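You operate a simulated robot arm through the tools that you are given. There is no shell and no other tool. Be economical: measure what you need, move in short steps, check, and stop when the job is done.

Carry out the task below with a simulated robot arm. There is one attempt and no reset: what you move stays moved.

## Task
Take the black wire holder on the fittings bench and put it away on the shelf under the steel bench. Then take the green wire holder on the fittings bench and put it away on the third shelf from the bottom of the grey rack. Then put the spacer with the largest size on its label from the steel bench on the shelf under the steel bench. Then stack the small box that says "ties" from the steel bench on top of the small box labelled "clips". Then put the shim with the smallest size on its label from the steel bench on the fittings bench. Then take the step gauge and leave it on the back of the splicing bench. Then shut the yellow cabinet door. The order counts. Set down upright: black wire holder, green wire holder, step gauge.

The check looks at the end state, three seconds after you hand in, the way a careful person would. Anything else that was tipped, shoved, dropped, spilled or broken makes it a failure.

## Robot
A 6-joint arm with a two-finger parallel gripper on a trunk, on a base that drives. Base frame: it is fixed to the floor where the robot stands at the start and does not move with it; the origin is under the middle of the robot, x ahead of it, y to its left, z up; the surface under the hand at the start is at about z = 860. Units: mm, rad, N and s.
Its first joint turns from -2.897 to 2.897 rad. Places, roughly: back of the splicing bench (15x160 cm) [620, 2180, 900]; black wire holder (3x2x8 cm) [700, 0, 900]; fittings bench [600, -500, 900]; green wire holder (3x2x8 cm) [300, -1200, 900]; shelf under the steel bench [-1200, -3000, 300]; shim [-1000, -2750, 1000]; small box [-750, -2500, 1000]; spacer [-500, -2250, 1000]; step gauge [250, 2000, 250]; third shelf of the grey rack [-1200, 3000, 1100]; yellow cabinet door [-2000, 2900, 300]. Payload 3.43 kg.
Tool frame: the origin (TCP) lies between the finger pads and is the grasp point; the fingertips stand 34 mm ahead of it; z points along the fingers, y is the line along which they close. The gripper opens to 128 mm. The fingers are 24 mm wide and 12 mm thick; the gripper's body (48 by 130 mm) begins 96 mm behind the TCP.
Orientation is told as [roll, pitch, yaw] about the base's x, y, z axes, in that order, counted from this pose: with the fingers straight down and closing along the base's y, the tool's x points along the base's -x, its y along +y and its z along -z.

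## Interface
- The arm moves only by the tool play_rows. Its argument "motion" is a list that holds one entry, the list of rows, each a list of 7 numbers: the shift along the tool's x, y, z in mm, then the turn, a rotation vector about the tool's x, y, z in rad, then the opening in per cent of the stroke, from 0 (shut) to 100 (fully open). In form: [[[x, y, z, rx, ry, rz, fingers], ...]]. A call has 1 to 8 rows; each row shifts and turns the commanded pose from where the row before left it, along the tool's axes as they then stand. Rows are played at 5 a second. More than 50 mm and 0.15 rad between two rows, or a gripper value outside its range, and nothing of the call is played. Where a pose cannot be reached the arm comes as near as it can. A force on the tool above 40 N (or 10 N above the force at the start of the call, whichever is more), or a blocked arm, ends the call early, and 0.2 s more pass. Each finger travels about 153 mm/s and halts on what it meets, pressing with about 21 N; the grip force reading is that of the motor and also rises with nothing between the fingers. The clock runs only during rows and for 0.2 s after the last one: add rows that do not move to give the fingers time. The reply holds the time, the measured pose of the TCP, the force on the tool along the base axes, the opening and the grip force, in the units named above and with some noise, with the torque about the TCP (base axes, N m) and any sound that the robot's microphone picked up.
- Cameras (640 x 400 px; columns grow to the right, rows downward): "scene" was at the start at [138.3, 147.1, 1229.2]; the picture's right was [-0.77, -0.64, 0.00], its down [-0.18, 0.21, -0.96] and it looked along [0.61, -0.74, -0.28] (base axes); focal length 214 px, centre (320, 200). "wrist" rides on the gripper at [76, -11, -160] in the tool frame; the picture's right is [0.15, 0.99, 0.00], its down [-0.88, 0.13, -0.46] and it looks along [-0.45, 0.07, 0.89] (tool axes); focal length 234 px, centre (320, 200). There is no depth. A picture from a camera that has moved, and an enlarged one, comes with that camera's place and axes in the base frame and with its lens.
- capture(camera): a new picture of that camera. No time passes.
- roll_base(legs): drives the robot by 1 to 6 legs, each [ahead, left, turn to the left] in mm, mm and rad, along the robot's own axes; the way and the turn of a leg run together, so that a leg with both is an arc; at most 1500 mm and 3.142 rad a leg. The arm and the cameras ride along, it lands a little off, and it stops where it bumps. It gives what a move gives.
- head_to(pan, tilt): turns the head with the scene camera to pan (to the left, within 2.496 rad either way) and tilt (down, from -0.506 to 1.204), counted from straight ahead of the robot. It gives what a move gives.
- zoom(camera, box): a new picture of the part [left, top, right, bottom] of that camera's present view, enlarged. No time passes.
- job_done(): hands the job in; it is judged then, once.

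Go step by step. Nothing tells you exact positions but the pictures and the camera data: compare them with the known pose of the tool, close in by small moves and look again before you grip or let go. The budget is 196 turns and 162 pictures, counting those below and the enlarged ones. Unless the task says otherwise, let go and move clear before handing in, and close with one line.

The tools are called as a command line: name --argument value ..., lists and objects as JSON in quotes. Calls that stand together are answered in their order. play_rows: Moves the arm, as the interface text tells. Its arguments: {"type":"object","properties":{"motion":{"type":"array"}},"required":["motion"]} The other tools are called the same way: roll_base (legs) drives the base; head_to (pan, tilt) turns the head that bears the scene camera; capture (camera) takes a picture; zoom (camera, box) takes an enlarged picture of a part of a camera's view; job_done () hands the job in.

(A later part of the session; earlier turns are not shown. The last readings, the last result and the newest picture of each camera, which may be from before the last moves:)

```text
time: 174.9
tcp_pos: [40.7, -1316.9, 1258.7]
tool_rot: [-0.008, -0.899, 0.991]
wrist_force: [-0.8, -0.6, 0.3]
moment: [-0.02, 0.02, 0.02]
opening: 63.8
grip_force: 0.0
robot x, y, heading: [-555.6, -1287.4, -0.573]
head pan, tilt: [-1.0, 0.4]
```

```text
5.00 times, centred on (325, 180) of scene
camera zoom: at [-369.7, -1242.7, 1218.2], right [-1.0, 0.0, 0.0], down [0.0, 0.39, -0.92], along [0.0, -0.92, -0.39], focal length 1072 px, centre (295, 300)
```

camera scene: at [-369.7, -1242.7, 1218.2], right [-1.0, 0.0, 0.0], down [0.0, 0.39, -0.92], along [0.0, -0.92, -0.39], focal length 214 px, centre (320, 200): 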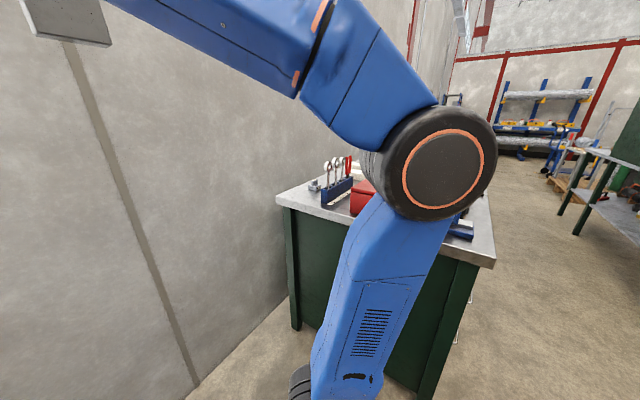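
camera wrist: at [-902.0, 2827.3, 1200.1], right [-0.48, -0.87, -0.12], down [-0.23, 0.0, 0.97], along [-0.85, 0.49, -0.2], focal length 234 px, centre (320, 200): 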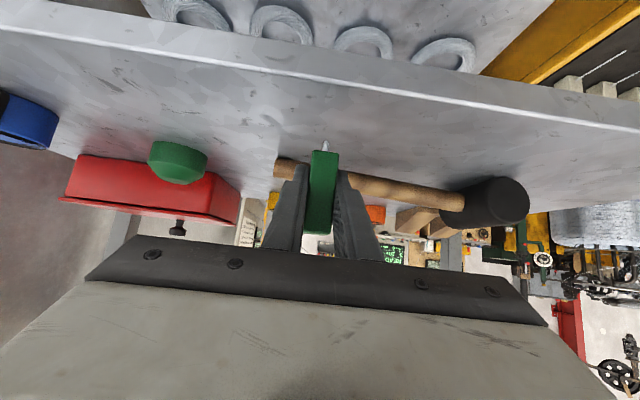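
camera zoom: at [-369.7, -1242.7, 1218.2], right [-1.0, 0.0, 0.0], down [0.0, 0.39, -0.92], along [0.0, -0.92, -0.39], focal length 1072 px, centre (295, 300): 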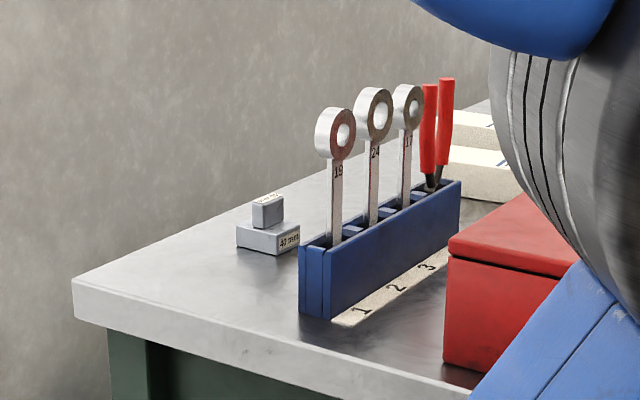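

The far spacer reads 40 mm, the other 75 mm. I swing the arm to the front and then strafe along the steel bench facing it.

play_rows --motion '[[[0, 0, 0, 0.098, 0, 0.078, 50], [0, 0, 0, 0.098, 0, 0.078, 50], [0, 0, 0, 0.098, 0, 0.078, 50], [0, 0, 0, 0.098, 0, 0.078, 50], [0, -45, 0, 0.075, 0, 0.06, 50], [0, -45, 0, 0.075, 0, 0.06, 50], [0, -45, 0, 0.075, 0, 0.06, 50], [0, -45, 0, 0.075, 0, 0.06, 50]]]'

play_rows --motion '[[[0, -45, 0, 0.075, 0, 0.06, 50], [0, -45, 0, 0.075, 0, 0.06, 50], [0, -45, 0, 0.075, 0, 0.06, 50], [0, -45, 0, 0.075, 0, 0.06, 50], [0, -45, 0, 0.075, 0, 0.06, 50], [0, -45, 0, 0.075, 0, 0.06, 50], [0, -45, 0, 0.075, 0, 0.06, 50], [0, 0, 0, 0, 0, 0, 50]]]'

roll_base --legs '[[-520, 0, -0.01]]'

head_to --pan -0.9 --tilt 0.5

capture --camera "scene"

```text
time: 176.7
tcp_pos: [102.6, -1485.9, 1258.0]
tool_rot: [-0.003, -0.902, 0.102]
wrist_force: [-0.3, -0.4, 0.2]
moment: [0.01, -0.01, 0.0]
opening: 64.0
grip_force: 0.0
robot x, y, heading: [-555.7, -1283.6, -0.575]
head pan, tilt: [-1.0, 0.4]
```

```text
time: 178.5
tcp_pos: [45.5, -1787.0, 1258.7]
tool_rot: [0.003, -0.902, -0.576]
wrist_force: [0.0, 0.2, 0.9]
moment: [-0.01, 0.02, 0.02]
opening: 63.9
grip_force: 0.2
robot x, y, heading: [-554.1, -1288.8, -0.573]
head pan, tilt: [-1.0, 0.4]
```

```text
time: 181.5
tcp_pos: [-394.7, -1505.7, 1259.1]
tool_rot: [0.003, -0.902, -0.581]
wrist_force: [-0.5, 0.4, 1.1]
moment: [-0.03, -0.01, 0.03]
opening: 63.9
grip_force: 0.0
robot x, y, heading: [-990.2, -1004.3, -0.581]
head pan, tilt: [-1.0, 0.4]
```

```text
time: 182.2
tcp_pos: [-395.0, -1506.4, 1259.2]
tool_rot: [0.004, -0.903, -0.581]
wrist_force: [-0.6, -0.5, 0.2]
moment: [0.0, 0.0, -0.01]
opening: 64.1
grip_force: 0.1
robot x, y, heading: [-993.7, -1005.5, -0.58]
head pan, tilt: [-0.901, 0.499]
```

```text
89 pictures are left
camera scene: at [-797.1, -957.5, 1209.1], right [-1.0, -0.09, 0.0], down [-0.04, 0.48, -0.88], along [0.08, -0.87, -0.48], focal length 214 px, centre (320, 200)
```

scene: 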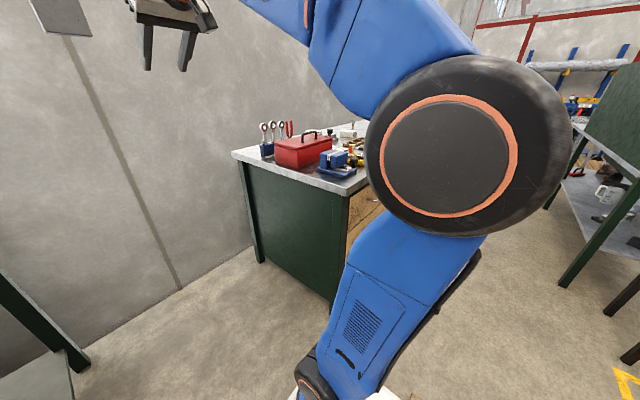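

roll_base --legs '[[15, -1050, 0]]'

head_to --pan 0.0 --tilt 0.6

capture --camera "scene"

capture --camera "wrist"

```text
time: 187.7
tcp_pos: [-964.3, -2408.5, 1259.0]
tool_rot: [0.004, -0.902, -0.576]
wrist_force: [-0.2, 0.6, -0.3]
moment: [0.0, 0.01, 0.0]
opening: 63.9
grip_force: 0.3
robot x, y, heading: [-1562.1, -1912.0, -0.572]
head pan, tilt: [-0.901, 0.499]
```

```text
time: 188.9
tcp_pos: [-965.2, -2409.7, 1258.9]
tool_rot: [0.003, -0.903, -0.574]
wrist_force: [-0.1, 0.7, 0.0]
moment: [0.01, 0.03, -0.01]
opening: 64.2
grip_force: 0.0
robot x, y, heading: [-1565.1, -1911.1, -0.57]
head pan, tilt: [0.0, 0.6]
```

```text
88 pictures are left
camera scene: at [-1305.3, -1821.1, 1200.0], right [-0.54, -0.84, 0.0], down [-0.47, 0.31, -0.83], along [0.69, -0.45, -0.56], focal length 214 px, centre (320, 200)
```

scene: 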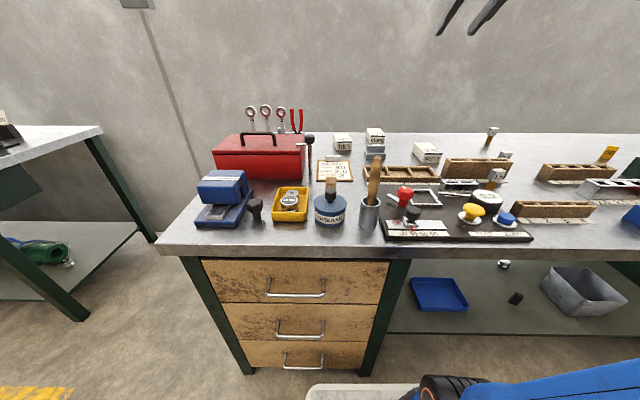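

```text
87 pictures are left
camera wrist: at [-1115.7, -2326.0, 1297.5], right [0.46, 0.88, -0.11], down [0.23, 0.01, 0.97], along [0.86, -0.47, -0.2], focal length 234 px, centre (320, 200)
```

wrist: 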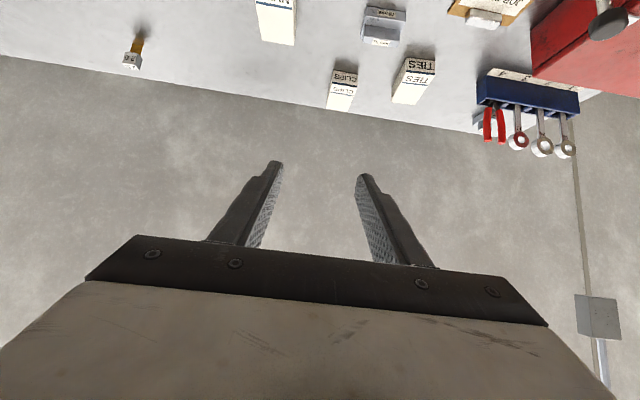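

zoom --camera "wrist" --box '[310, 0, 450, 110]'

zoom --camera "scene" --box '[310, 115, 450, 205]'

```text
3.64 times, centred on (380, 55) of wrist
camera zoom: at [-1115.7, -2326.0, 1297.5], right [0.46, 0.88, -0.11], down [0.23, 0.01, 0.97], along [0.86, -0.47, -0.2], focal length 852 px, centre (102, 727)
```

zoom: 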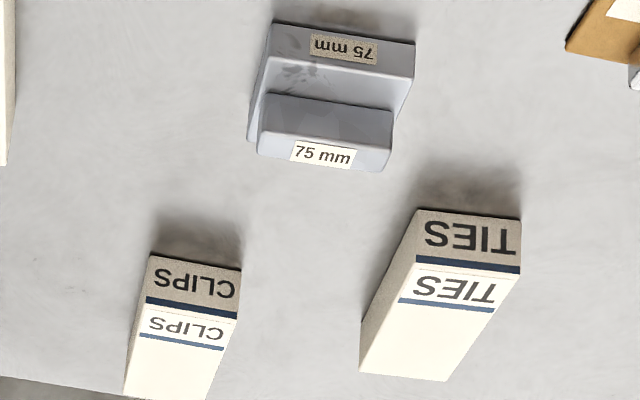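

```text
4.44 times, centred on (380, 160) of scene
camera zoom: at [-1305.3, -1821.1, 1200.0], right [-0.54, -0.84, 0.0], down [-0.47, 0.31, -0.83], along [0.69, -0.45, -0.56], focal length 953 px, centre (53, 378)
```

zoom: 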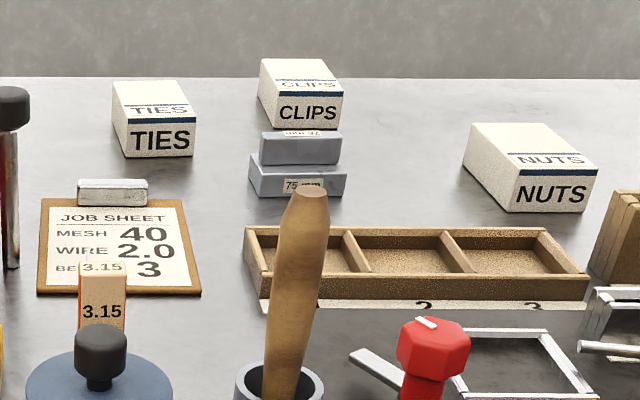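

The 75 mm spacer is the largest; its centre is about (-752, -2436) with its front along a line 76 mm long. I rotate slightly and go to a pre-grip pose.

play_rows --motion '[[[0, 0, 0, -0.074, 0, -0.058, 92], [24.4, 10.6, 35.4, 0, 0, 0, 92], [24.4, 10.6, 35.4, 0, 0, 0, 92], [24.4, 10.6, 35.4, 0, 0, 0, 92], [24.4, 10.6, 35.4, 0, 0, 0, 92], [24.4, 10.6, 35.4, 0, 0, 0, 92], [24.4, 10.6, 35.4, 0, 0, 0, 92], [24.4, 10.6, 35.4, 0, 0, 0, 92]]]'

capture --camera "wrist"

```text
time: 190.7
tcp_pos: [-850.9, -2382.2, 971.8]
tool_rot: [0.004, -0.903, -0.481]
wrist_force: [-0.1, 0.8, 0.4]
moment: [-0.02, 0.0, 0.0]
opening: 117.6
grip_force: 0.0
robot x, y, heading: [-1563.9, -1914.3, -0.574]
head pan, tilt: [0.0, 0.6]
```

```text
84 pictures are left
camera wrist: at [-1009.9, -2313.7, 1010.1], right [0.38, 0.92, -0.11], down [0.22, 0.03, 0.97], along [0.9, -0.39, -0.2], focal length 234 px, centre (320, 200)
```

wrist: 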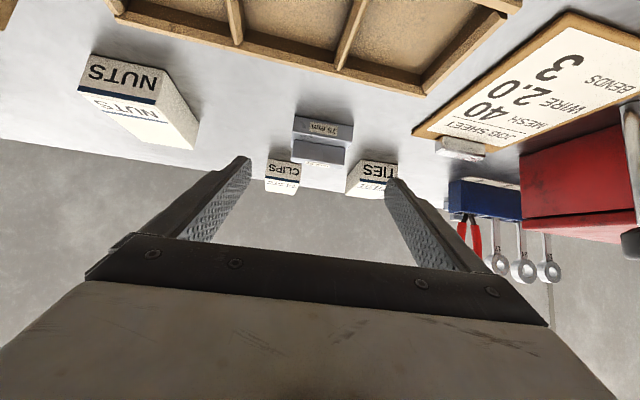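

play_rows --motion '[[[0, 1, 45, 0, 0, 0, 92], [0, 1, 45, 0, 0, 0, 92], [0, 0, 0, 0, 0, 0, 92]]]'

zoom --camera "wrist" --box '[200, 60, 440, 220]'

zoom --camera "scene" --box '[310, 95, 450, 205]'

```text
time: 191.5
tcp_pos: [-787.2, -2413.2, 915.7]
tool_rot: [0.003, -0.902, -0.48]
wrist_force: [-0.4, -0.4, 0.1]
moment: [0.02, 0.03, 0.0]
opening: 117.7
grip_force: 0.0
robot x, y, heading: [-1561.4, -1914.5, -0.574]
head pan, tilt: [0.0, 0.6]
```

```text
2.50 times, centred on (320, 140) of wrist
camera zoom: at [-947.0, -2343.9, 954.2], right [0.38, 0.92, -0.11], down [0.23, 0.03, 0.97], along [0.9, -0.39, -0.2], focal length 585 px, centre (320, 350)
```

zoom: 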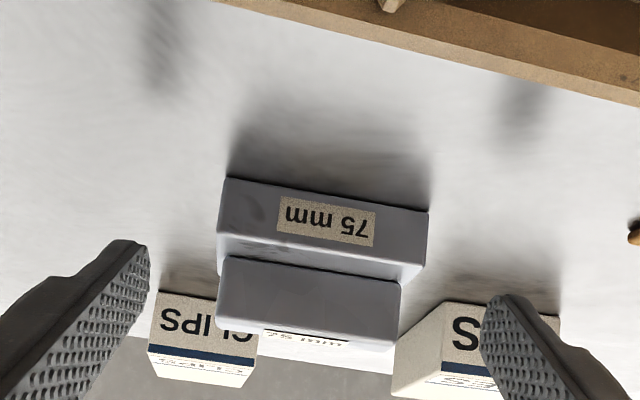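

```text
3.64 times, centred on (380, 150) of scene
camera zoom: at [-1305.4, -1821.0, 1200.0], right [-0.54, -0.84, 0.0], down [-0.47, 0.31, -0.83], along [0.69, -0.45, -0.56], focal length 780 px, centre (102, 382)
```

zoom: 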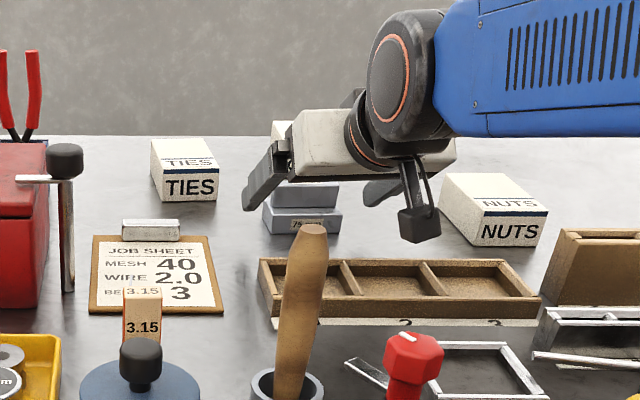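

play_rows --motion '[[[0, 1, 17, 0, 0, 0, 92], [0, 1, 17, 0, 0, 0, 92], [0, 0, 0, 0, 0, 0, 92]]]'

zoom --camera "wrist" --box '[200, 60, 440, 220]'

```text
time: 192.3
tcp_pos: [-762.4, -2423.8, 895.6]
tool_rot: [0.005, -0.902, -0.482]
wrist_force: [0.2, 0.3, 0.3]
moment: [0.02, 0.0, 0.03]
opening: 117.9
grip_force: 0.1
robot x, y, heading: [-1563.9, -1914.2, -0.576]
head pan, tilt: [0.0, 0.6]
```

```text
2.50 times, centred on (320, 140) of wrist
camera zoom: at [-922.0, -2355.2, 933.8], right [0.38, 0.92, -0.11], down [0.23, 0.03, 0.97], along [0.9, -0.39, -0.2], focal length 585 px, centre (320, 350)
```

zoom: 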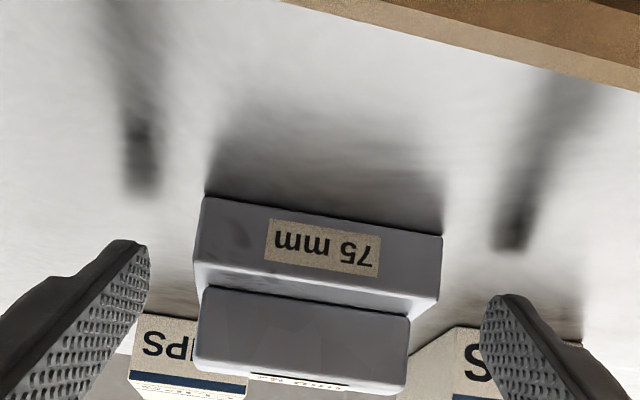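

play_rows --motion '[[[0, 0, 0, 0, 0, 0, 75], [0, 0, 0, 0, 0, 0, 60], [0, 0, 0, 0, 0, 0, 52], [0, 0, 0, 0, 0, 0, 52]]]'

zoom --camera "wrist" --box '[200, 60, 440, 220]'

```text
time: 193.3
tcp_pos: [-763.6, -2424.1, 895.4]
tool_rot: [0.005, -0.902, -0.481]
wrist_force: [-0.3, -0.6, 0.9]
moment: [-0.03, 0.01, -0.08]
opening: 74.9
grip_force: 21.2
robot x, y, heading: [-1565.6, -1913.2, -0.578]
head pan, tilt: [0.0, 0.6]
```

```text
2.50 times, centred on (320, 140) of wrist
camera zoom: at [-922.0, -2355.1, 934.0], right [0.38, 0.92, -0.11], down [0.23, 0.03, 0.97], along [0.9, -0.39, -0.2], focal length 585 px, centre (320, 350)
```

zoom: 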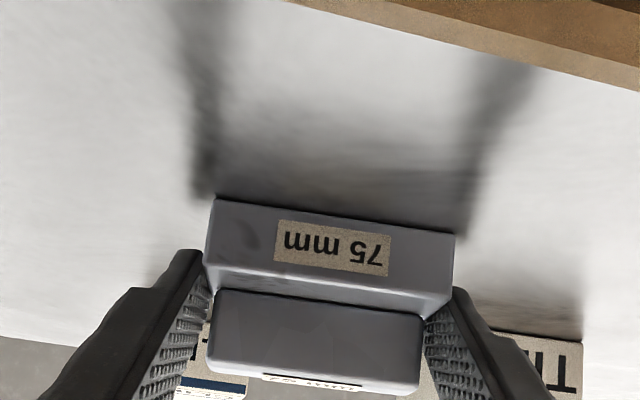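

play_rows --motion '[[[0, 0, 0, 0, 0, 0, 30], [-15, 0, -12, 0, 0, 0, 30], [-31, 0, -25, 0, 0, 0, 30], [-31, 0, -25, 0, 0, 0, 30], [0, 0, 0, 0, 0, 0, 30]]]'

capture --camera "wrist"

```text
time: 194.5
tcp_pos: [-764.0, -2423.0, 992.3]
tool_rot: [0.004, -0.904, -0.482]
wrist_force: [-0.5, -0.2, -4.0]
moment: [0.01, 0.02, -0.02]
opening: 74.7
grip_force: 20.8
robot x, y, heading: [-1565.3, -1911.8, -0.574]
head pan, tilt: [0.0, 0.6]
```

```text
79 pictures are left
camera wrist: at [-922.6, -2354.8, 1031.0], right [0.38, 0.92, -0.11], down [0.23, 0.03, 0.97], along [0.9, -0.39, -0.2], focal length 234 px, centre (320, 200)
```

wrist: 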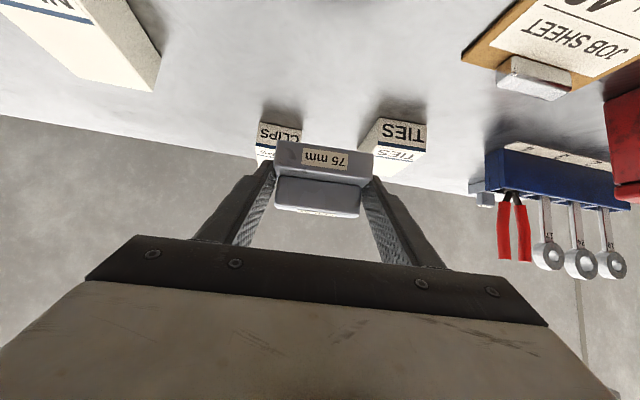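

The spacer is held firmly. I raise and retract, then turn the robot parallel to the bench as I did for the first shelf placement.

play_rows --motion '[[[6.4, 0, -48.2, 0, 0, 0, 30], [6.4, 0, -48.2, 0, 0, 0, 30], [6.4, 0, -48.2, 0, 0, 0, 30], [6.4, 0, -48.2, 0, 0, 0, 30], [6.4, 0, -48.2, 0, 0, 0, 30], [6.4, 0, -48.2, 0, 0, 0, 30], [0, 0, 0, 0, 0, 0, 30]]]'

roll_base --legs '[[-48, 0, 0], [0, 0, -1.579], [116, 0, 0]]'

head_to --pan 0.5 --tilt 0.8

capture --camera "scene"

```text
time: 196.1
tcp_pos: [-990.0, -2308.2, 1140.2]
tool_rot: [0.004, -0.9, -0.483]
wrist_force: [-0.4, -0.4, -3.6]
moment: [-0.02, 0.07, -0.01]
opening: 74.9
grip_force: 21.3
robot x, y, heading: [-1564.2, -1914.8, -0.582]
head pan, tilt: [0.0, 0.6]
```

```text
time: 201.7
tcp_pos: [-2068.8, -2558.6, 1139.5]
tool_rot: [0.004, -0.903, -2.061]
wrist_force: [0.0, 0.1, -3.3]
moment: [0.05, -0.01, 0.03]
opening: 74.8
grip_force: 21.3
robot x, y, heading: [-1665.0, -1985.0, -2.155]
head pan, tilt: [0.0, 0.6]
```

```text
time: 202.6
tcp_pos: [-2066.9, -2559.1, 1139.3]
tool_rot: [0.003, -0.902, -2.06]
wrist_force: [-1.1, -0.8, -3.2]
moment: [0.04, 0.03, 0.01]
opening: 74.6
grip_force: 20.9
robot x, y, heading: [-1665.6, -1985.4, -2.154]
head pan, tilt: [0.499, 0.799]
```

```text
78 pictures are left
camera scene: at [-1536.7, -2254.4, 1183.1], right [-1.0, 0.08, 0.0], down [0.06, 0.71, -0.7], along [-0.06, -0.69, -0.72], focal length 214 px, centre (320, 200)
```

scene: 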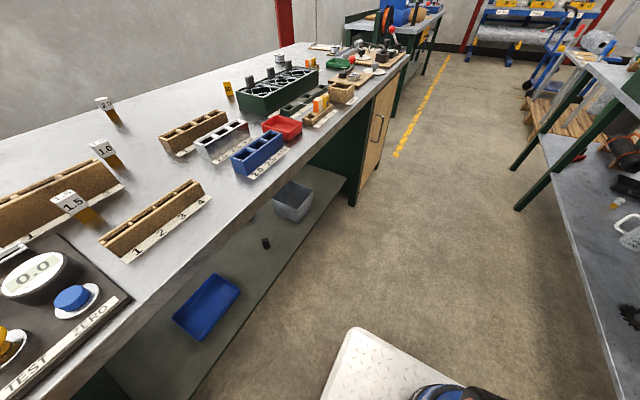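

play_rows --motion '[[[27.6, 20, 34.9, 0, 0, 0, 30], [27.6, 20, 34.9, 0, 0, 0, 30], [27.6, 20, 34.9, 0, 0, 0, 30], [27.6, 20, 34.9, 0, 0, 0, 30], [27.6, 20, 34.9, 0, 0, 0, 30], [27.6, 20, 34.9, 0, 0, 0, 30], [27.6, 20, 34.9, 0, 0, 0, 30], [27.6, 20, 34.9, 0, 0, 0, 30]]]'

play_rows --motion '[[[27.6, 20, 34.9, 0, 0, 0, 30], [27.6, 20, 34.9, 0, 0, 0, 30], [27.6, 20, 34.9, 0, 0, 0, 30], [27.6, 20, 34.9, 0, 0, 0, 30], [0, 0, 0, -0.089, 0, -0.071, 30], [0, 0, 0, -0.089, 0, -0.071, 30], [0, 0, 0, -0.089, 0, -0.071, 30], [0, 0, 0, 0, 0, 0, 30]]]'

```text
time: 204.4
tcp_pos: [-1964.4, -2706.0, 795.3]
tool_rot: [0.003, -0.902, -2.06]
wrist_force: [0.0, 0.1, -3.2]
moment: [0.04, -0.08, -0.01]
opening: 74.6
grip_force: 21.2
robot x, y, heading: [-1666.3, -1984.9, -2.158]
head pan, tilt: [0.499, 0.799]
```

```text
time: 206.2
tcp_pos: [-1913.0, -2781.2, 620.2]
tool_rot: [0.003, -0.903, -1.717]
wrist_force: [-0.2, -0.3, -2.0]
moment: [0.06, 0.0, 0.0]
opening: 75.0
grip_force: 20.8
robot x, y, heading: [-1672.3, -1985.8, -2.148]
head pan, tilt: [0.499, 0.799]
```

play_rows --motion '[[[20.4, 43.9, 1.9, 0, 0, 0, 30], [20.4, 43.9, 1.9, 0, 0, 0, 30], [20.4, 43.9, 1.9, 0, 0, 0, 30], [20.4, 43.9, 1.9, 0, 0, 0, 30], [20.4, 43.9, 1.9, 0, 0, 0, 30], [20.4, 43.9, 1.9, 0, 0, 0, 30], [20.4, 43.9, 1.9, 0, 0, 0, 30], [0, 0, 0, 0, 0, 0, 30]]]'

play_rows --motion '[[[0, 0, 0, -0.117, 0, -0.093, 30], [0, 0, 0, -0.117, 0, -0.093, 30], [0, 0, 0, -0.117, 0, -0.093, 30], [0, 0, 0, 0, 0, 0, 30]]]'

capture --camera "wrist"

```text
time: 208.0
tcp_pos: [-1595.8, -2746.9, 501.4]
tool_rot: [0.002, -0.903, -1.714]
wrist_force: [-0.3, -0.3, -2.5]
moment: [0.08, 0.01, 0.02]
opening: 74.6
grip_force: 20.7
robot x, y, heading: [-1667.3, -1987.8, -2.15]
head pan, tilt: [0.499, 0.799]
```

```text
time: 209.0
tcp_pos: [-1596.4, -2748.4, 500.3]
tool_rot: [-0.019, -0.899, -1.255]
wrist_force: [-0.8, 0.6, -2.9]
moment: [0.07, -0.02, 0.03]
opening: 74.8
grip_force: 21.0
robot x, y, heading: [-1667.1, -1986.8, -2.155]
head pan, tilt: [0.499, 0.799]
```

```text
77 pictures are left
camera wrist: at [-1657.6, -2587.1, 540.3], right [0.92, 0.38, -0.13], down [0.19, -0.14, 0.97], along [0.35, -0.91, -0.2], focal length 234 px, centre (320, 200)
```

wrist: 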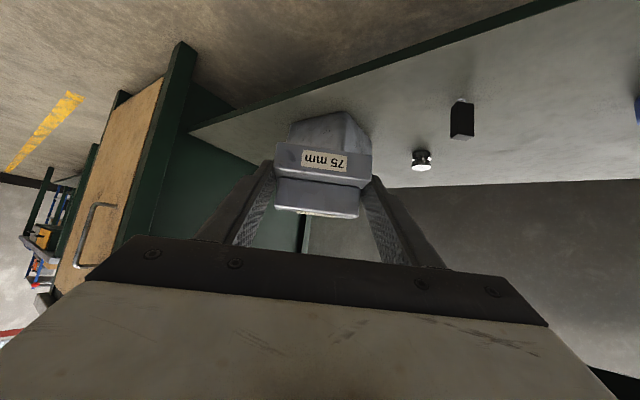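

play_rows --motion '[[[2.2, 38, 17.7, 0, 0, 0, 30], [2.2, 38, 17.7, 0, 0, 0, 30], [2.2, 38, 17.7, 0, 0, 0, 30], [2.2, 38, 17.7, 0, 0, 0, 30], [2.2, 38, 17.7, 0, 0, 0, 30], [2.2, 38, 17.7, 0, 0, 0, 30], [2.2, 38, 17.7, 0, 0, 0, 30], [2.2, 38, 17.7, 0, 0, 0, 30]]]'

capture --camera "wrist"

```text
time: 210.8
tcp_pos: [-1278.3, -2753.6, 399.8]
tool_rot: [-0.002, -0.903, -1.267]
wrist_force: [0.8, -0.7, -2.6]
moment: [0.07, 0.04, 0.0]
opening: 74.9
grip_force: 20.8
robot x, y, heading: [-1670.5, -1985.6, -2.154]
head pan, tilt: [0.499, 0.799]
```

```text
76 pictures are left
camera wrist: at [-1339.8, -2593.1, 438.0], right [0.92, 0.38, -0.12], down [0.18, -0.14, 0.97], along [0.36, -0.91, -0.2], focal length 234 px, centre (320, 200)
```

wrist: 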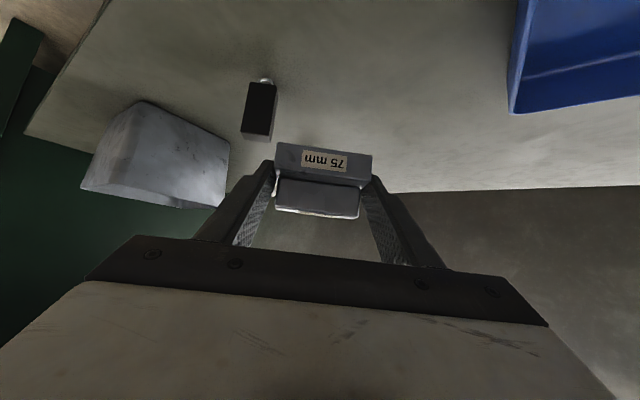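

play_rows --motion '[[[0, 45, 0, 0, 0, 0, 30], [36, 0, 28.6, 0, 0, 0, 30], [36, 0, 28.6, 0, 0, 0, 30], [0, 0, 0, 0, 0, 0, 30]]]'

capture --camera "wrist"

```text
time: 211.8
tcp_pos: [-1256.1, -2746.3, 296.9]
tool_rot: [-0.009, -0.884, -1.279]
wrist_force: [3.4, -3.9, 11.5]
moment: [-0.65, -0.36, 0.01]
opening: 74.7
grip_force: 21.4
robot x, y, heading: [-1668.0, -1987.5, -2.155]
head pan, tilt: [0.499, 0.799]
```

```text
75 pictures are left
camera wrist: at [-1315.3, -2586.0, 336.7], right [0.92, 0.37, -0.12], down [0.19, -0.16, 0.97], along [0.34, -0.92, -0.21], focal length 234 px, centre (320, 200)
```

wrist: 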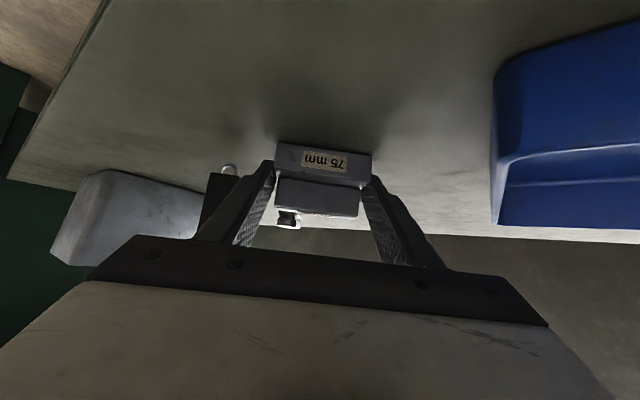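

zoom --camera "wrist" --box '[180, 110, 400, 260]'

play_rows --motion '[[[-2.5, 0, -2, 0, 0, 0, 30], [0, 0, 0, 0, 0, 0, 30], [0, 0, 0, 0, 0, 0, 30]]]'

```text
2.67 times, centred on (290, 185) of wrist
camera zoom: at [-1315.3, -2586.0, 336.7], right [0.92, 0.37, -0.12], down [0.19, -0.16, 0.97], along [0.34, -0.92, -0.21], focal length 624 px, centre (400, 240)
```

zoom: 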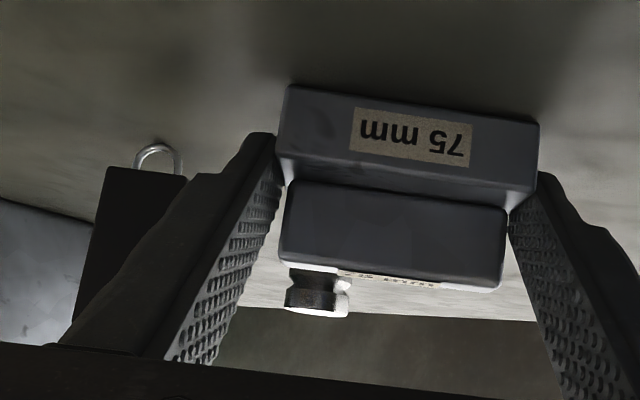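

```text
time: 212.8
tcp_pos: [-1262.5, -2745.4, 295.6]
tool_rot: [-0.026, -0.879, -1.271]
wrist_force: [-0.1, 0.2, -2.8]
moment: [0.05, 0.03, -0.04]
opening: 74.9
grip_force: 20.9
robot x, y, heading: [-1671.6, -1981.6, -2.154]
head pan, tilt: [0.499, 0.799]
stopped in row 3: the arm was blocked; the commanded pose is now the measured one
```

The arm reports it was blocked; I look at the elbow and bench edge.

head_to --pan 1.0 --tilt 0.9

capture --camera "scene"

```text
time: 213.7
tcp_pos: [-1260.1, -2746.0, 294.1]
tool_rot: [-0.023, -0.88, -1.271]
wrist_force: [0.4, 0.2, -3.3]
moment: [0.04, 0.02, 0.01]
opening: 74.9
grip_force: 20.9
robot x, y, heading: [-1672.7, -1983.3, -2.154]
head pan, tilt: [1.0, 0.901]
```

```text
73 pictures are left
camera scene: at [-1505.3, -2244.9, 1175.1], right [-0.92, -0.4, 0.0], down [-0.31, 0.72, -0.62], along [0.25, -0.57, -0.78], focal length 214 px, centre (320, 200)
```

scene: 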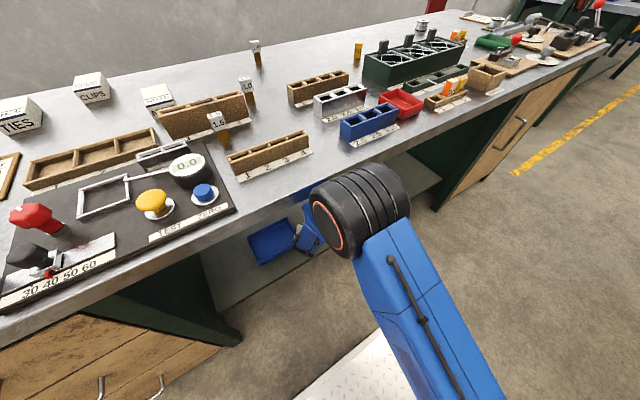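

The forearm is brushing the bench edge. I pull back a bit, restore the tilt and then set down.

play_rows --motion '[[[13.2, 0, -21.4, 0, 0, 0, 30], [5, 0, -9, -0.023, -0.021, 0, 30], [0, 0, 0, 0, 0, 0, 30]]]'

```text
time: 214.5
tcp_pos: [-1264.5, -2710.1, 302.4]
tool_rot: [-0.001, -0.905, -1.266]
wrist_force: [-0.8, -0.2, -4.1]
moment: [0.06, 0.02, 0.0]
opening: 75.0
grip_force: 20.6
robot x, y, heading: [-1671.6, -1985.7, -2.156]
head pan, tilt: [1.0, 0.901]
```

play_rows --motion '[[[4.7, 0, 3.7, 0, 0, 0, 30], [2.3, 0, 1.9, 0, 0, 0, 30], [0, 0, 0, 0, 0, 0, 30], [0, 0, 0, 0, 0, 0, 30]]]'

play_rows --motion '[[[1.6, 0, 1.2, 0, 0, 0, 30], [0, 0, 0, 0, 0, 0, 30]]]'

```text
time: 215.5
tcp_pos: [-1264.7, -2712.0, 293.4]
tool_rot: [-0.002, -0.908, -1.267]
wrist_force: [3.1, 1.2, 13.9]
moment: [0.2, -0.05, 0.0]
opening: 74.8
grip_force: 21.2
robot x, y, heading: [-1673.7, -1984.3, -2.154]
head pan, tilt: [1.0, 0.901]
```

```text
time: 216.1
tcp_pos: [-1265.0, -2711.0, 290.5]
tool_rot: [-0.002, -0.907, -1.268]
wrist_force: [6.1, -1.8, 15.3]
moment: [-0.1, -0.29, 0.05]
opening: 74.8
grip_force: 21.2
robot x, y, heading: [-1670.3, -1984.6, -2.157]
head pan, tilt: [1.0, 0.901]
```

Contact with the shelf. I open modestly, then back straight out.

play_rows --motion '[[[0, 0, 0, 0, 0, 0, 64], [0, 0, 0, 0, 0, 0, 72], [0, 0, 0, 0, 0, 0, 72], [-3, 0, -20, 0, 0, 0, 72], [0, 0, -30, 0, 0, 0, 72], [0, 0, -35, 0, 0, 0, 72], [0, 0, -35, 0, 0, 0, 72]]]'

capture --camera "wrist"

```text
time: 217.7
tcp_pos: [-1294.9, -2622.0, 367.2]
tool_rot: [-0.004, -0.903, -1.265]
wrist_force: [-0.3, 0.6, -0.9]
moment: [0.02, -0.01, 0.04]
opening: 92.2
grip_force: 0.1
robot x, y, heading: [-1668.2, -1985.4, -2.157]
head pan, tilt: [1.0, 0.901]
```

```text
72 pictures are left
camera wrist: at [-1356.4, -2462.8, 404.8], right [0.92, 0.38, -0.12], down [0.18, -0.14, 0.97], along [0.35, -0.91, -0.2], focal length 234 px, centre (320, 200)
```

wrist: 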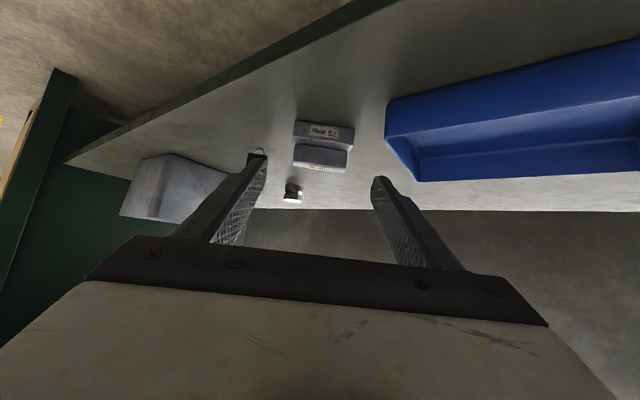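

play_rows --motion '[[[-6.9, -38, -12, 0, 0, 0, 60], [-6.9, -38, -12, 0, 0, 0, 60], [-6.9, -38, -12, 0, 0, 0, 60], [-6.9, -38, -12, 0, 0, 0, 60], [-6.9, -38, -12, 0, 0, 0, 60], [-1.5, -40, -5, 0, 0, 0, 60], [-1.5, -40, -5, 0, 0, 0, 60], [-1.5, -40, -5, 0, 0, 0, 60]]]'

capture --camera "wrist"

```text
time: 219.5
tcp_pos: [-1578.5, -2693.4, 481.1]
tool_rot: [-0.033, -0.9, -1.246]
wrist_force: [-0.4, -0.1, 0.2]
moment: [-0.03, 0.0, -0.01]
opening: 76.8
grip_force: 0.0
out of reach, approached as far as the arm can: row 5, 6, 7, 8
robot x, y, heading: [-1669.9, -1984.1, -2.153]
head pan, tilt: [1.0, 0.901]
```

```text
71 pictures are left
camera wrist: at [-1639.4, -2532.0, 519.8], right [0.92, 0.38, -0.13], down [0.2, -0.14, 0.97], along [0.35, -0.92, -0.2], focal length 234 px, centre (320, 200)
```

wrist: 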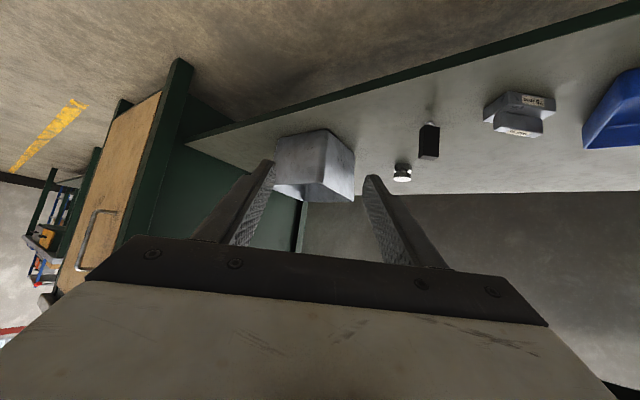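

play_rows --motion '[[[0, 0, 0, 0.117, 0, 0.093, 60], [0, 0, 0, 0.117, 0, 0.093, 60], [0, 0, 0, 0.117, 0, 0.093, 60], [0, -45, 0, 0, 0, 0, 60], [0, -45, 0, 0, 0, 0, 60], [-38.4, 0, -30.5, 0, 0, 0, 60], [-38.4, 0, -30.5, 0, 0, 0, 60], [-38.4, 0, -30.5, 0, 0, 0, 60]]]'

play_rows --motion '[[[-38.4, 0, -30.5, 0, 0, 0, 60], [-38.4, 0, -30.5, 0, 0, 0, 60], [-38.4, 0, -30.5, 0, 0, 0, 60], [-38.4, 0, -30.5, 0, 0, 0, 60], [-38.4, 0, -30.5, 0, 0, 0, 60], [-38.4, 0, -30.5, 0, 0, 0, 60], [-38.4, 0, -30.5, 0, 0, 0, 60], [-38.4, 0, -30.5, 0, 0, 0, 60]]]'

play_rows --motion '[[[-38.4, 0, -30.5, 0, 0, 0, 60], [-38.4, 0, -30.5, 0, 0, 0, 60], [-38.4, 0, -30.5, 0, 0, 0, 60], [0, 0, 0, 0, 0, 0, 60]]]'

```text
time: 221.3
tcp_pos: [-1665.7, -2677.4, 625.0]
tool_rot: [0.004, -0.906, -1.718]
wrist_force: [0.8, -0.1, -0.7]
moment: [-0.01, 0.0, 0.02]
opening: 76.7
grip_force: 0.1
robot x, y, heading: [-1668.4, -1984.0, -2.154]
head pan, tilt: [1.0, 0.901]
```

```text
time: 223.1
tcp_pos: [-1666.3, -2676.7, 1021.4]
tool_rot: [0.001, -0.904, -1.719]
wrist_force: [0.3, 0.1, 0.2]
moment: [-0.01, -0.01, -0.01]
opening: 77.0
grip_force: 0.0
robot x, y, heading: [-1671.7, -1983.8, -2.154]
head pan, tilt: [1.0, 0.901]
```

```text
time: 224.1
tcp_pos: [-1667.9, -2674.8, 1166.4]
tool_rot: [0.002, -0.906, -1.717]
wrist_force: [-0.4, -0.4, 0.3]
moment: [-0.02, -0.02, 0.0]
opening: 76.6
grip_force: 0.1
robot x, y, heading: [-1670.7, -1981.6, -2.154]
head pan, tilt: [1.0, 0.901]
```

The spacer is set. I turn back to face the bench for the TIES box.

roll_base --legs '[[0, 0, 1.572], [40, 0, 0]]'

capture --camera "wrist"

```text
time: 228.9
tcp_pos: [-943.8, -1985.5, 1167.9]
tool_rot: [0.004, -0.906, -0.116]
wrist_force: [0.2, 0.1, 0.1]
moment: [-0.03, 0.0, -0.02]
opening: 76.9
grip_force: 0.1
robot x, y, heading: [-1633.5, -2005.5, -0.556]
head pan, tilt: [1.0, 0.901]
```

```text
70 pictures are left
camera wrist: at [-1117.3, -1976.0, 1205.0], right [0.03, 0.99, -0.11], down [0.2, 0.11, 0.97], along [0.98, -0.05, -0.19], focal length 234 px, centre (320, 200)
```

wrist: 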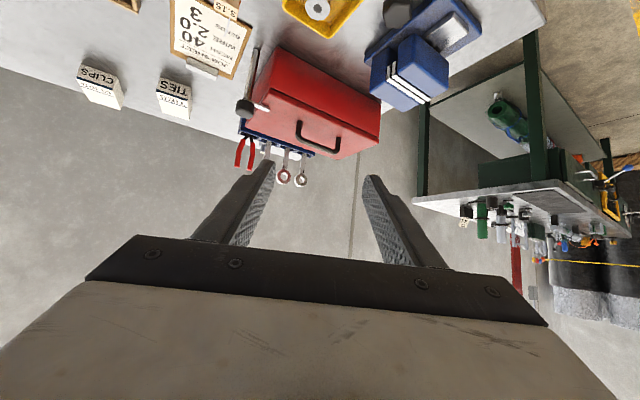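

play_rows --motion '[[[0, 0, 0, 0.1, 0, 0.08, 80], [0, 0, 0, 0.1, 0, 0.08, 80], [0, 0, 0, 0.1, 0, 0.08, 80], [-18.7, -39, 23.5, 0, 0, 0, 80], [-18.7, -39, 23.5, 0, 0, 0, 80], [-18.7, -39, 23.5, 0, 0, 0, 80], [-18.7, -39, 23.5, 0, 0, 0, 80], [-18.7, -39, 23.5, 0, 0, 0, 80]]]'

play_rows --motion '[[[0, 0, 42.6, 0, 0, 0, 80], [0, 0, 42.6, 0, 0, 0, 80], [0, 0, 42.6, 0, 0, 0, 80], [0, 0, 42.6, 0, 0, 0, 80], [0, 0, 42.6, 0, 0, 0, 80], [0, 0, 42.6, 0, 0, 0, 80], [0, 0, 0, 0, 0, 0, 80]]]'

zoom --camera "wrist" --box '[160, 40, 480, 260]'

```text
time: 230.7
tcp_pos: [-905.1, -2225.5, 1167.2]
tool_rot: [0.009, -0.905, -0.507]
wrist_force: [-0.1, 1.2, 0.0]
moment: [-0.01, 0.0, -0.01]
opening: 102.2
grip_force: 0.1
robot x, y, heading: [-1633.0, -2008.4, -0.561]
head pan, tilt: [1.0, 0.901]
```

```text
time: 232.3
tcp_pos: [-728.5, -2324.8, 1008.3]
tool_rot: [0.009, -0.904, -0.508]
wrist_force: [-0.3, -0.4, 0.0]
moment: [0.03, -0.01, -0.01]
opening: 102.4
grip_force: 0.0
robot x, y, heading: [-1635.3, -2008.5, -0.558]
head pan, tilt: [1.0, 0.901]
```

```text
1.82 times, centred on (320, 150) of wrist
camera zoom: at [-886.2, -2252.1, 1045.6], right [0.4, 0.91, -0.11], down [0.22, 0.02, 0.97], along [0.89, -0.41, -0.2], focal length 426 px, centre (320, 291)
```

zoom: 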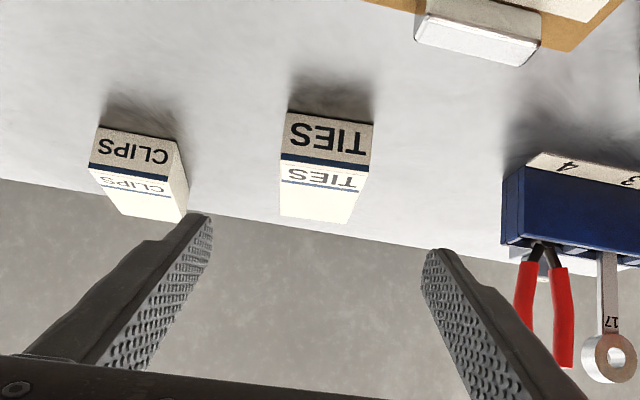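

play_rows --motion '[[[1.4, 0.5, 43, 0, 0, 0, 80], [1.4, 0.5, 43, 0, 0, 0, 80], [1.4, 0.5, 43, 0, 0, 0, 80], [0, 0, 0, 0, 0, 0, 80]]]'

zoom --camera "wrist" --box '[160, 40, 480, 260]'

```text
time: 233.3
tcp_pos: [-645.0, -2371.0, 927.5]
tool_rot: [0.01, -0.904, -0.509]
wrist_force: [0.0, 0.7, -0.7]
moment: [-0.02, -0.01, -0.04]
opening: 102.5
grip_force: 0.1
robot x, y, heading: [-1633.6, -2007.8, -0.556]
head pan, tilt: [1.0, 0.901]
```

```text
1.82 times, centred on (320, 150) of wrist
camera zoom: at [-801.4, -2298.4, 965.1], right [0.4, 0.91, -0.11], down [0.22, 0.02, 0.97], along [0.89, -0.41, -0.2], focal length 426 px, centre (320, 291)
```

zoom: 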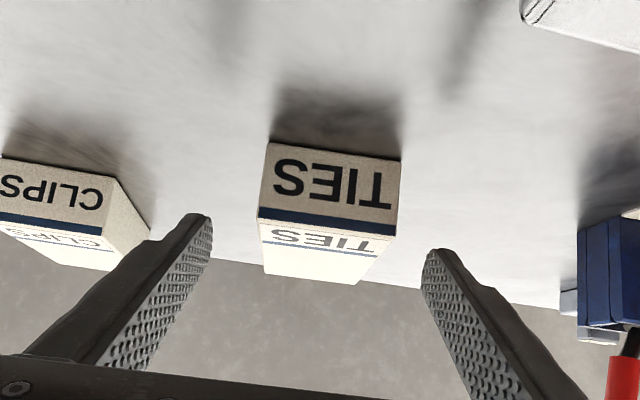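

play_rows --motion '[[[0, 0, 0, 0.055, 0, 0.044, 80], [0.7, 0.5, 23.5, 0, 0, 0, 80], [0.7, 0.5, 23.5, 0, 0, 0, 80], [0, 0, 0, 0, 0, 0, 80]]]'

zoom --camera "wrist" --box '[160, 40, 480, 260]'

```text
time: 234.3
tcp_pos: [-610.4, -2389.2, 895.1]
tool_rot: [0.008, -0.905, -0.579]
wrist_force: [0.0, 0.6, 0.7]
moment: [-0.01, -0.01, -0.01]
opening: 102.5
grip_force: 0.1
robot x, y, heading: [-1632.8, -2008.7, -0.553]
head pan, tilt: [1.0, 0.901]
```

```text
1.82 times, centred on (320, 150) of wrist
camera zoom: at [-762.7, -2305.5, 934.0], right [0.46, 0.88, -0.11], down [0.22, 0.0, 0.97], along [0.86, -0.47, -0.2], focal length 426 px, centre (320, 291)
```

zoom: 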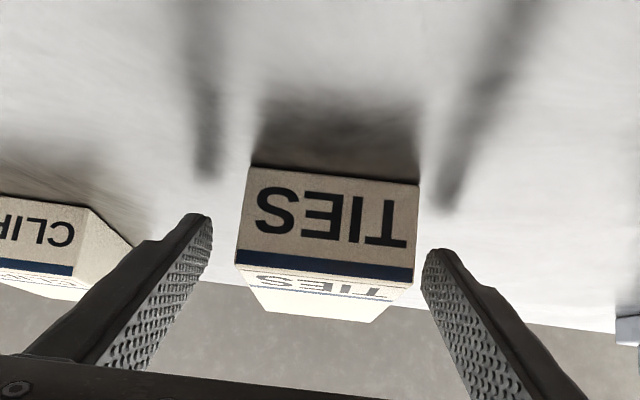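

play_rows --motion '[[[0, 0, 0, 0, 0, 0, 60], [0, 0, 0, 0, 0, 0, 48], [0, 0, 0, 0, 0, 0, 40], [0, 0, 0, 0, 0, 0, 40]]]'

zoom --camera "wrist" --box '[160, 40, 480, 260]'

```text
time: 235.3
tcp_pos: [-611.0, -2388.0, 896.5]
tool_rot: [0.008, -0.904, -0.579]
wrist_force: [0.5, 1.6, 0.7]
moment: [-0.18, -0.17, 0.17]
opening: 65.7
grip_force: 21.5
robot x, y, heading: [-1634.3, -2008.6, -0.56]
head pan, tilt: [1.0, 0.901]
```

```text
1.82 times, centred on (320, 150) of wrist
camera zoom: at [-762.7, -2305.4, 934.2], right [0.46, 0.88, -0.11], down [0.22, 0.0, 0.97], along [0.86, -0.47, -0.2], focal length 426 px, centre (320, 291)
```

zoom: 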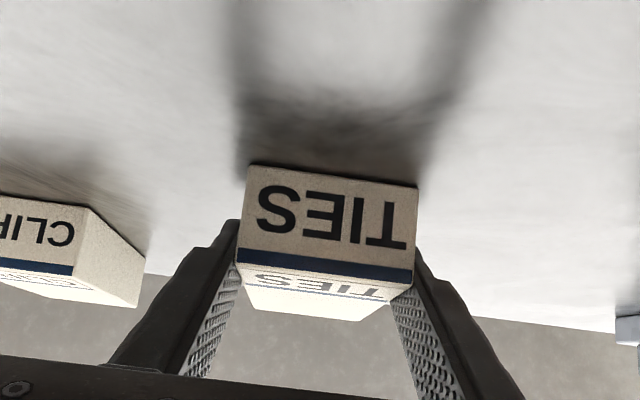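

play_rows --motion '[[[0, 0, 0, 0, 0, 0, 30], [-31, 0, -25, 0, 0, 0, 30], [-31, 0, -25, 0, 0, 0, 30], [-11.4, -38.2, 14.4, 0, 0, 0, 30], [-11.4, -38.2, 14.4, 0, 0, 0, 30], [-11.4, -38.2, 14.4, 0, 0, 0, 30], [-11.4, -38.2, 14.4, 0, 0, 0, 30], [0, 0, 0, 0, 0, 0, 30]]]'

zoom --camera "wrist" --box '[160, 20, 480, 260]'

head_to --pan 0.2 --tilt 0.4

capture --camera "scene"

```text
time: 237.1
tcp_pos: [-633.5, -2557.4, 973.0]
tool_rot: [0.008, -0.904, -0.58]
wrist_force: [-0.5, -0.4, -3.3]
moment: [0.03, 0.08, -0.01]
opening: 65.8
grip_force: 20.9
robot x, y, heading: [-1637.3, -2005.1, -0.561]
head pan, tilt: [1.0, 0.901]
```

```text
1.67 times, centred on (320, 140) of wrist
camera zoom: at [-784.1, -2473.3, 1011.6], right [0.46, 0.88, -0.11], down [0.22, 0.0, 0.97], along [0.86, -0.47, -0.2], focal length 390 px, centre (320, 300)
```

zoom: 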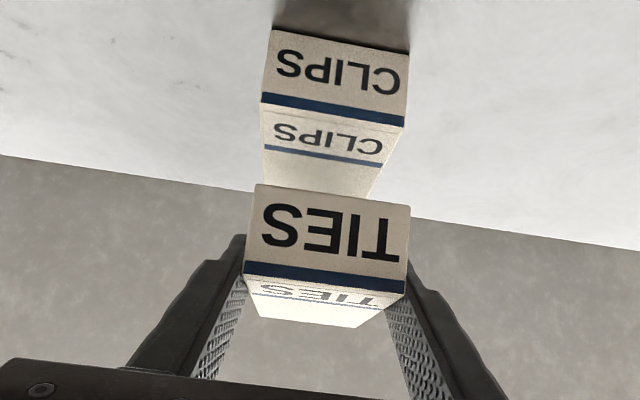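

```text
time: 238.2
tcp_pos: [-633.1, -2555.7, 974.0]
tool_rot: [0.008, -0.905, -0.578]
wrist_force: [0.0, 0.4, -3.4]
moment: [0.08, 0.08, 0.04]
opening: 65.9
grip_force: 21.0
robot x, y, heading: [-1634.7, -2003.1, -0.556]
head pan, tilt: [0.201, 0.4]
```

```text
64 pictures are left
camera scene: at [-1364.7, -1895.3, 1218.1], right [-0.35, -0.94, 0.0], down [-0.37, 0.14, -0.92], along [0.86, -0.32, -0.39], focal length 214 px, centre (320, 200)
```

scene: 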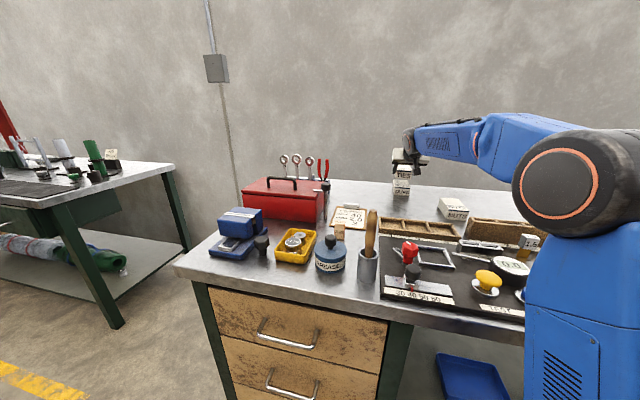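

Ties is nearly aligned over clips; small correction and lowering.

play_rows --motion '[[[13, -1.8, 14.1, 0, 0, 0, 30], [13, -1.8, 14.1, 0, 0, 0, 30], [0, 0, 0, 0, 0, 0, 30]]]'

zoom --camera "wrist" --box '[160, 20, 480, 260]'

```text
time: 239.0
tcp_pos: [-629.9, -2562.5, 935.4]
tool_rot: [0.008, -0.904, -0.578]
wrist_force: [-0.7, -0.4, 1.8]
moment: [-0.02, 0.31, -0.02]
opening: 65.8
grip_force: 21.0
robot x, y, heading: [-1633.8, -2006.4, -0.56]
head pan, tilt: [0.201, 0.4]
```

```text
1.67 times, centred on (320, 140) of wrist
camera zoom: at [-780.5, -2478.9, 974.2], right [0.46, 0.88, -0.11], down [0.22, 0.0, 0.97], along [0.86, -0.47, -0.2], focal length 390 px, centre (320, 300)
```

zoom: 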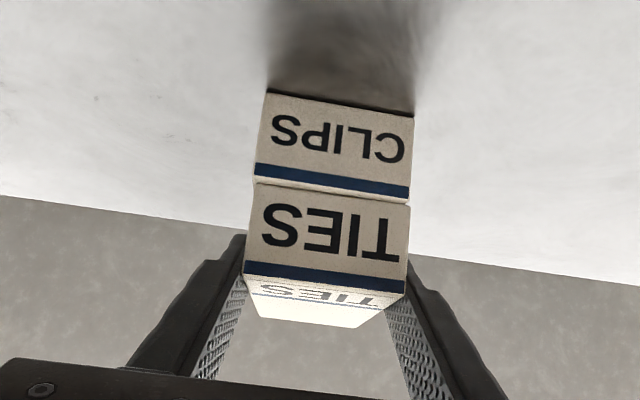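

play_rows --motion '[[[0.8, 0, 0.6, 0, 0, 0, 30], [0, 0, 0, 0, 0, 0, 30]]]'

play_rows --motion '[[[0, 0, 0, 0, 0, 0, 55], [0, 0, 0, 0, 0, 0, 70], [0, 0, 0, 0, 0, 0, 75], [0, 0, 0, 0, 0, 0, 75]]]'

zoom --camera "wrist" --box '[160, 20, 480, 260]'

```text
time: 239.6
tcp_pos: [-629.0, -2561.3, 936.5]
tool_rot: [0.009, -0.907, -0.58]
wrist_force: [4.6, -0.6, 11.1]
moment: [0.08, 0.29, -0.01]
opening: 66.0
grip_force: 20.6
robot x, y, heading: [-1631.5, -2005.7, -0.553]
head pan, tilt: [0.201, 0.4]
```

```text
time: 240.6
tcp_pos: [-629.0, -2562.0, 935.7]
tool_rot: [0.008, -0.905, -0.579]
wrist_force: [-0.2, 0.1, -0.4]
moment: [0.0, -0.01, 0.0]
opening: 96.0
grip_force: 0.1
robot x, y, heading: [-1635.4, -2004.7, -0.553]
head pan, tilt: [0.201, 0.4]
```

```text
1.67 times, centred on (320, 140) of wrist
camera zoom: at [-780.8, -2479.1, 972.9], right [0.46, 0.88, -0.11], down [0.22, 0.0, 0.97], along [0.86, -0.47, -0.2], focal length 390 px, centre (320, 300)
```

zoom: 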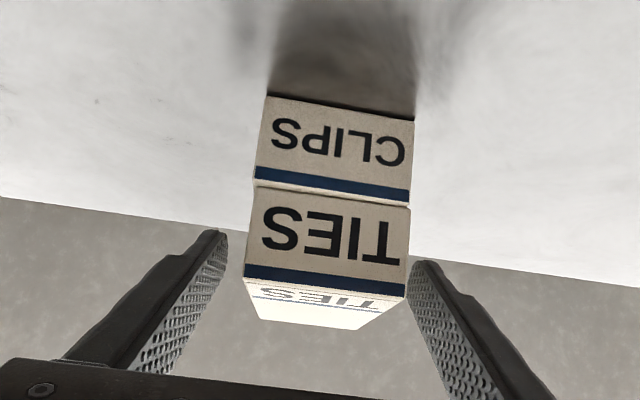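

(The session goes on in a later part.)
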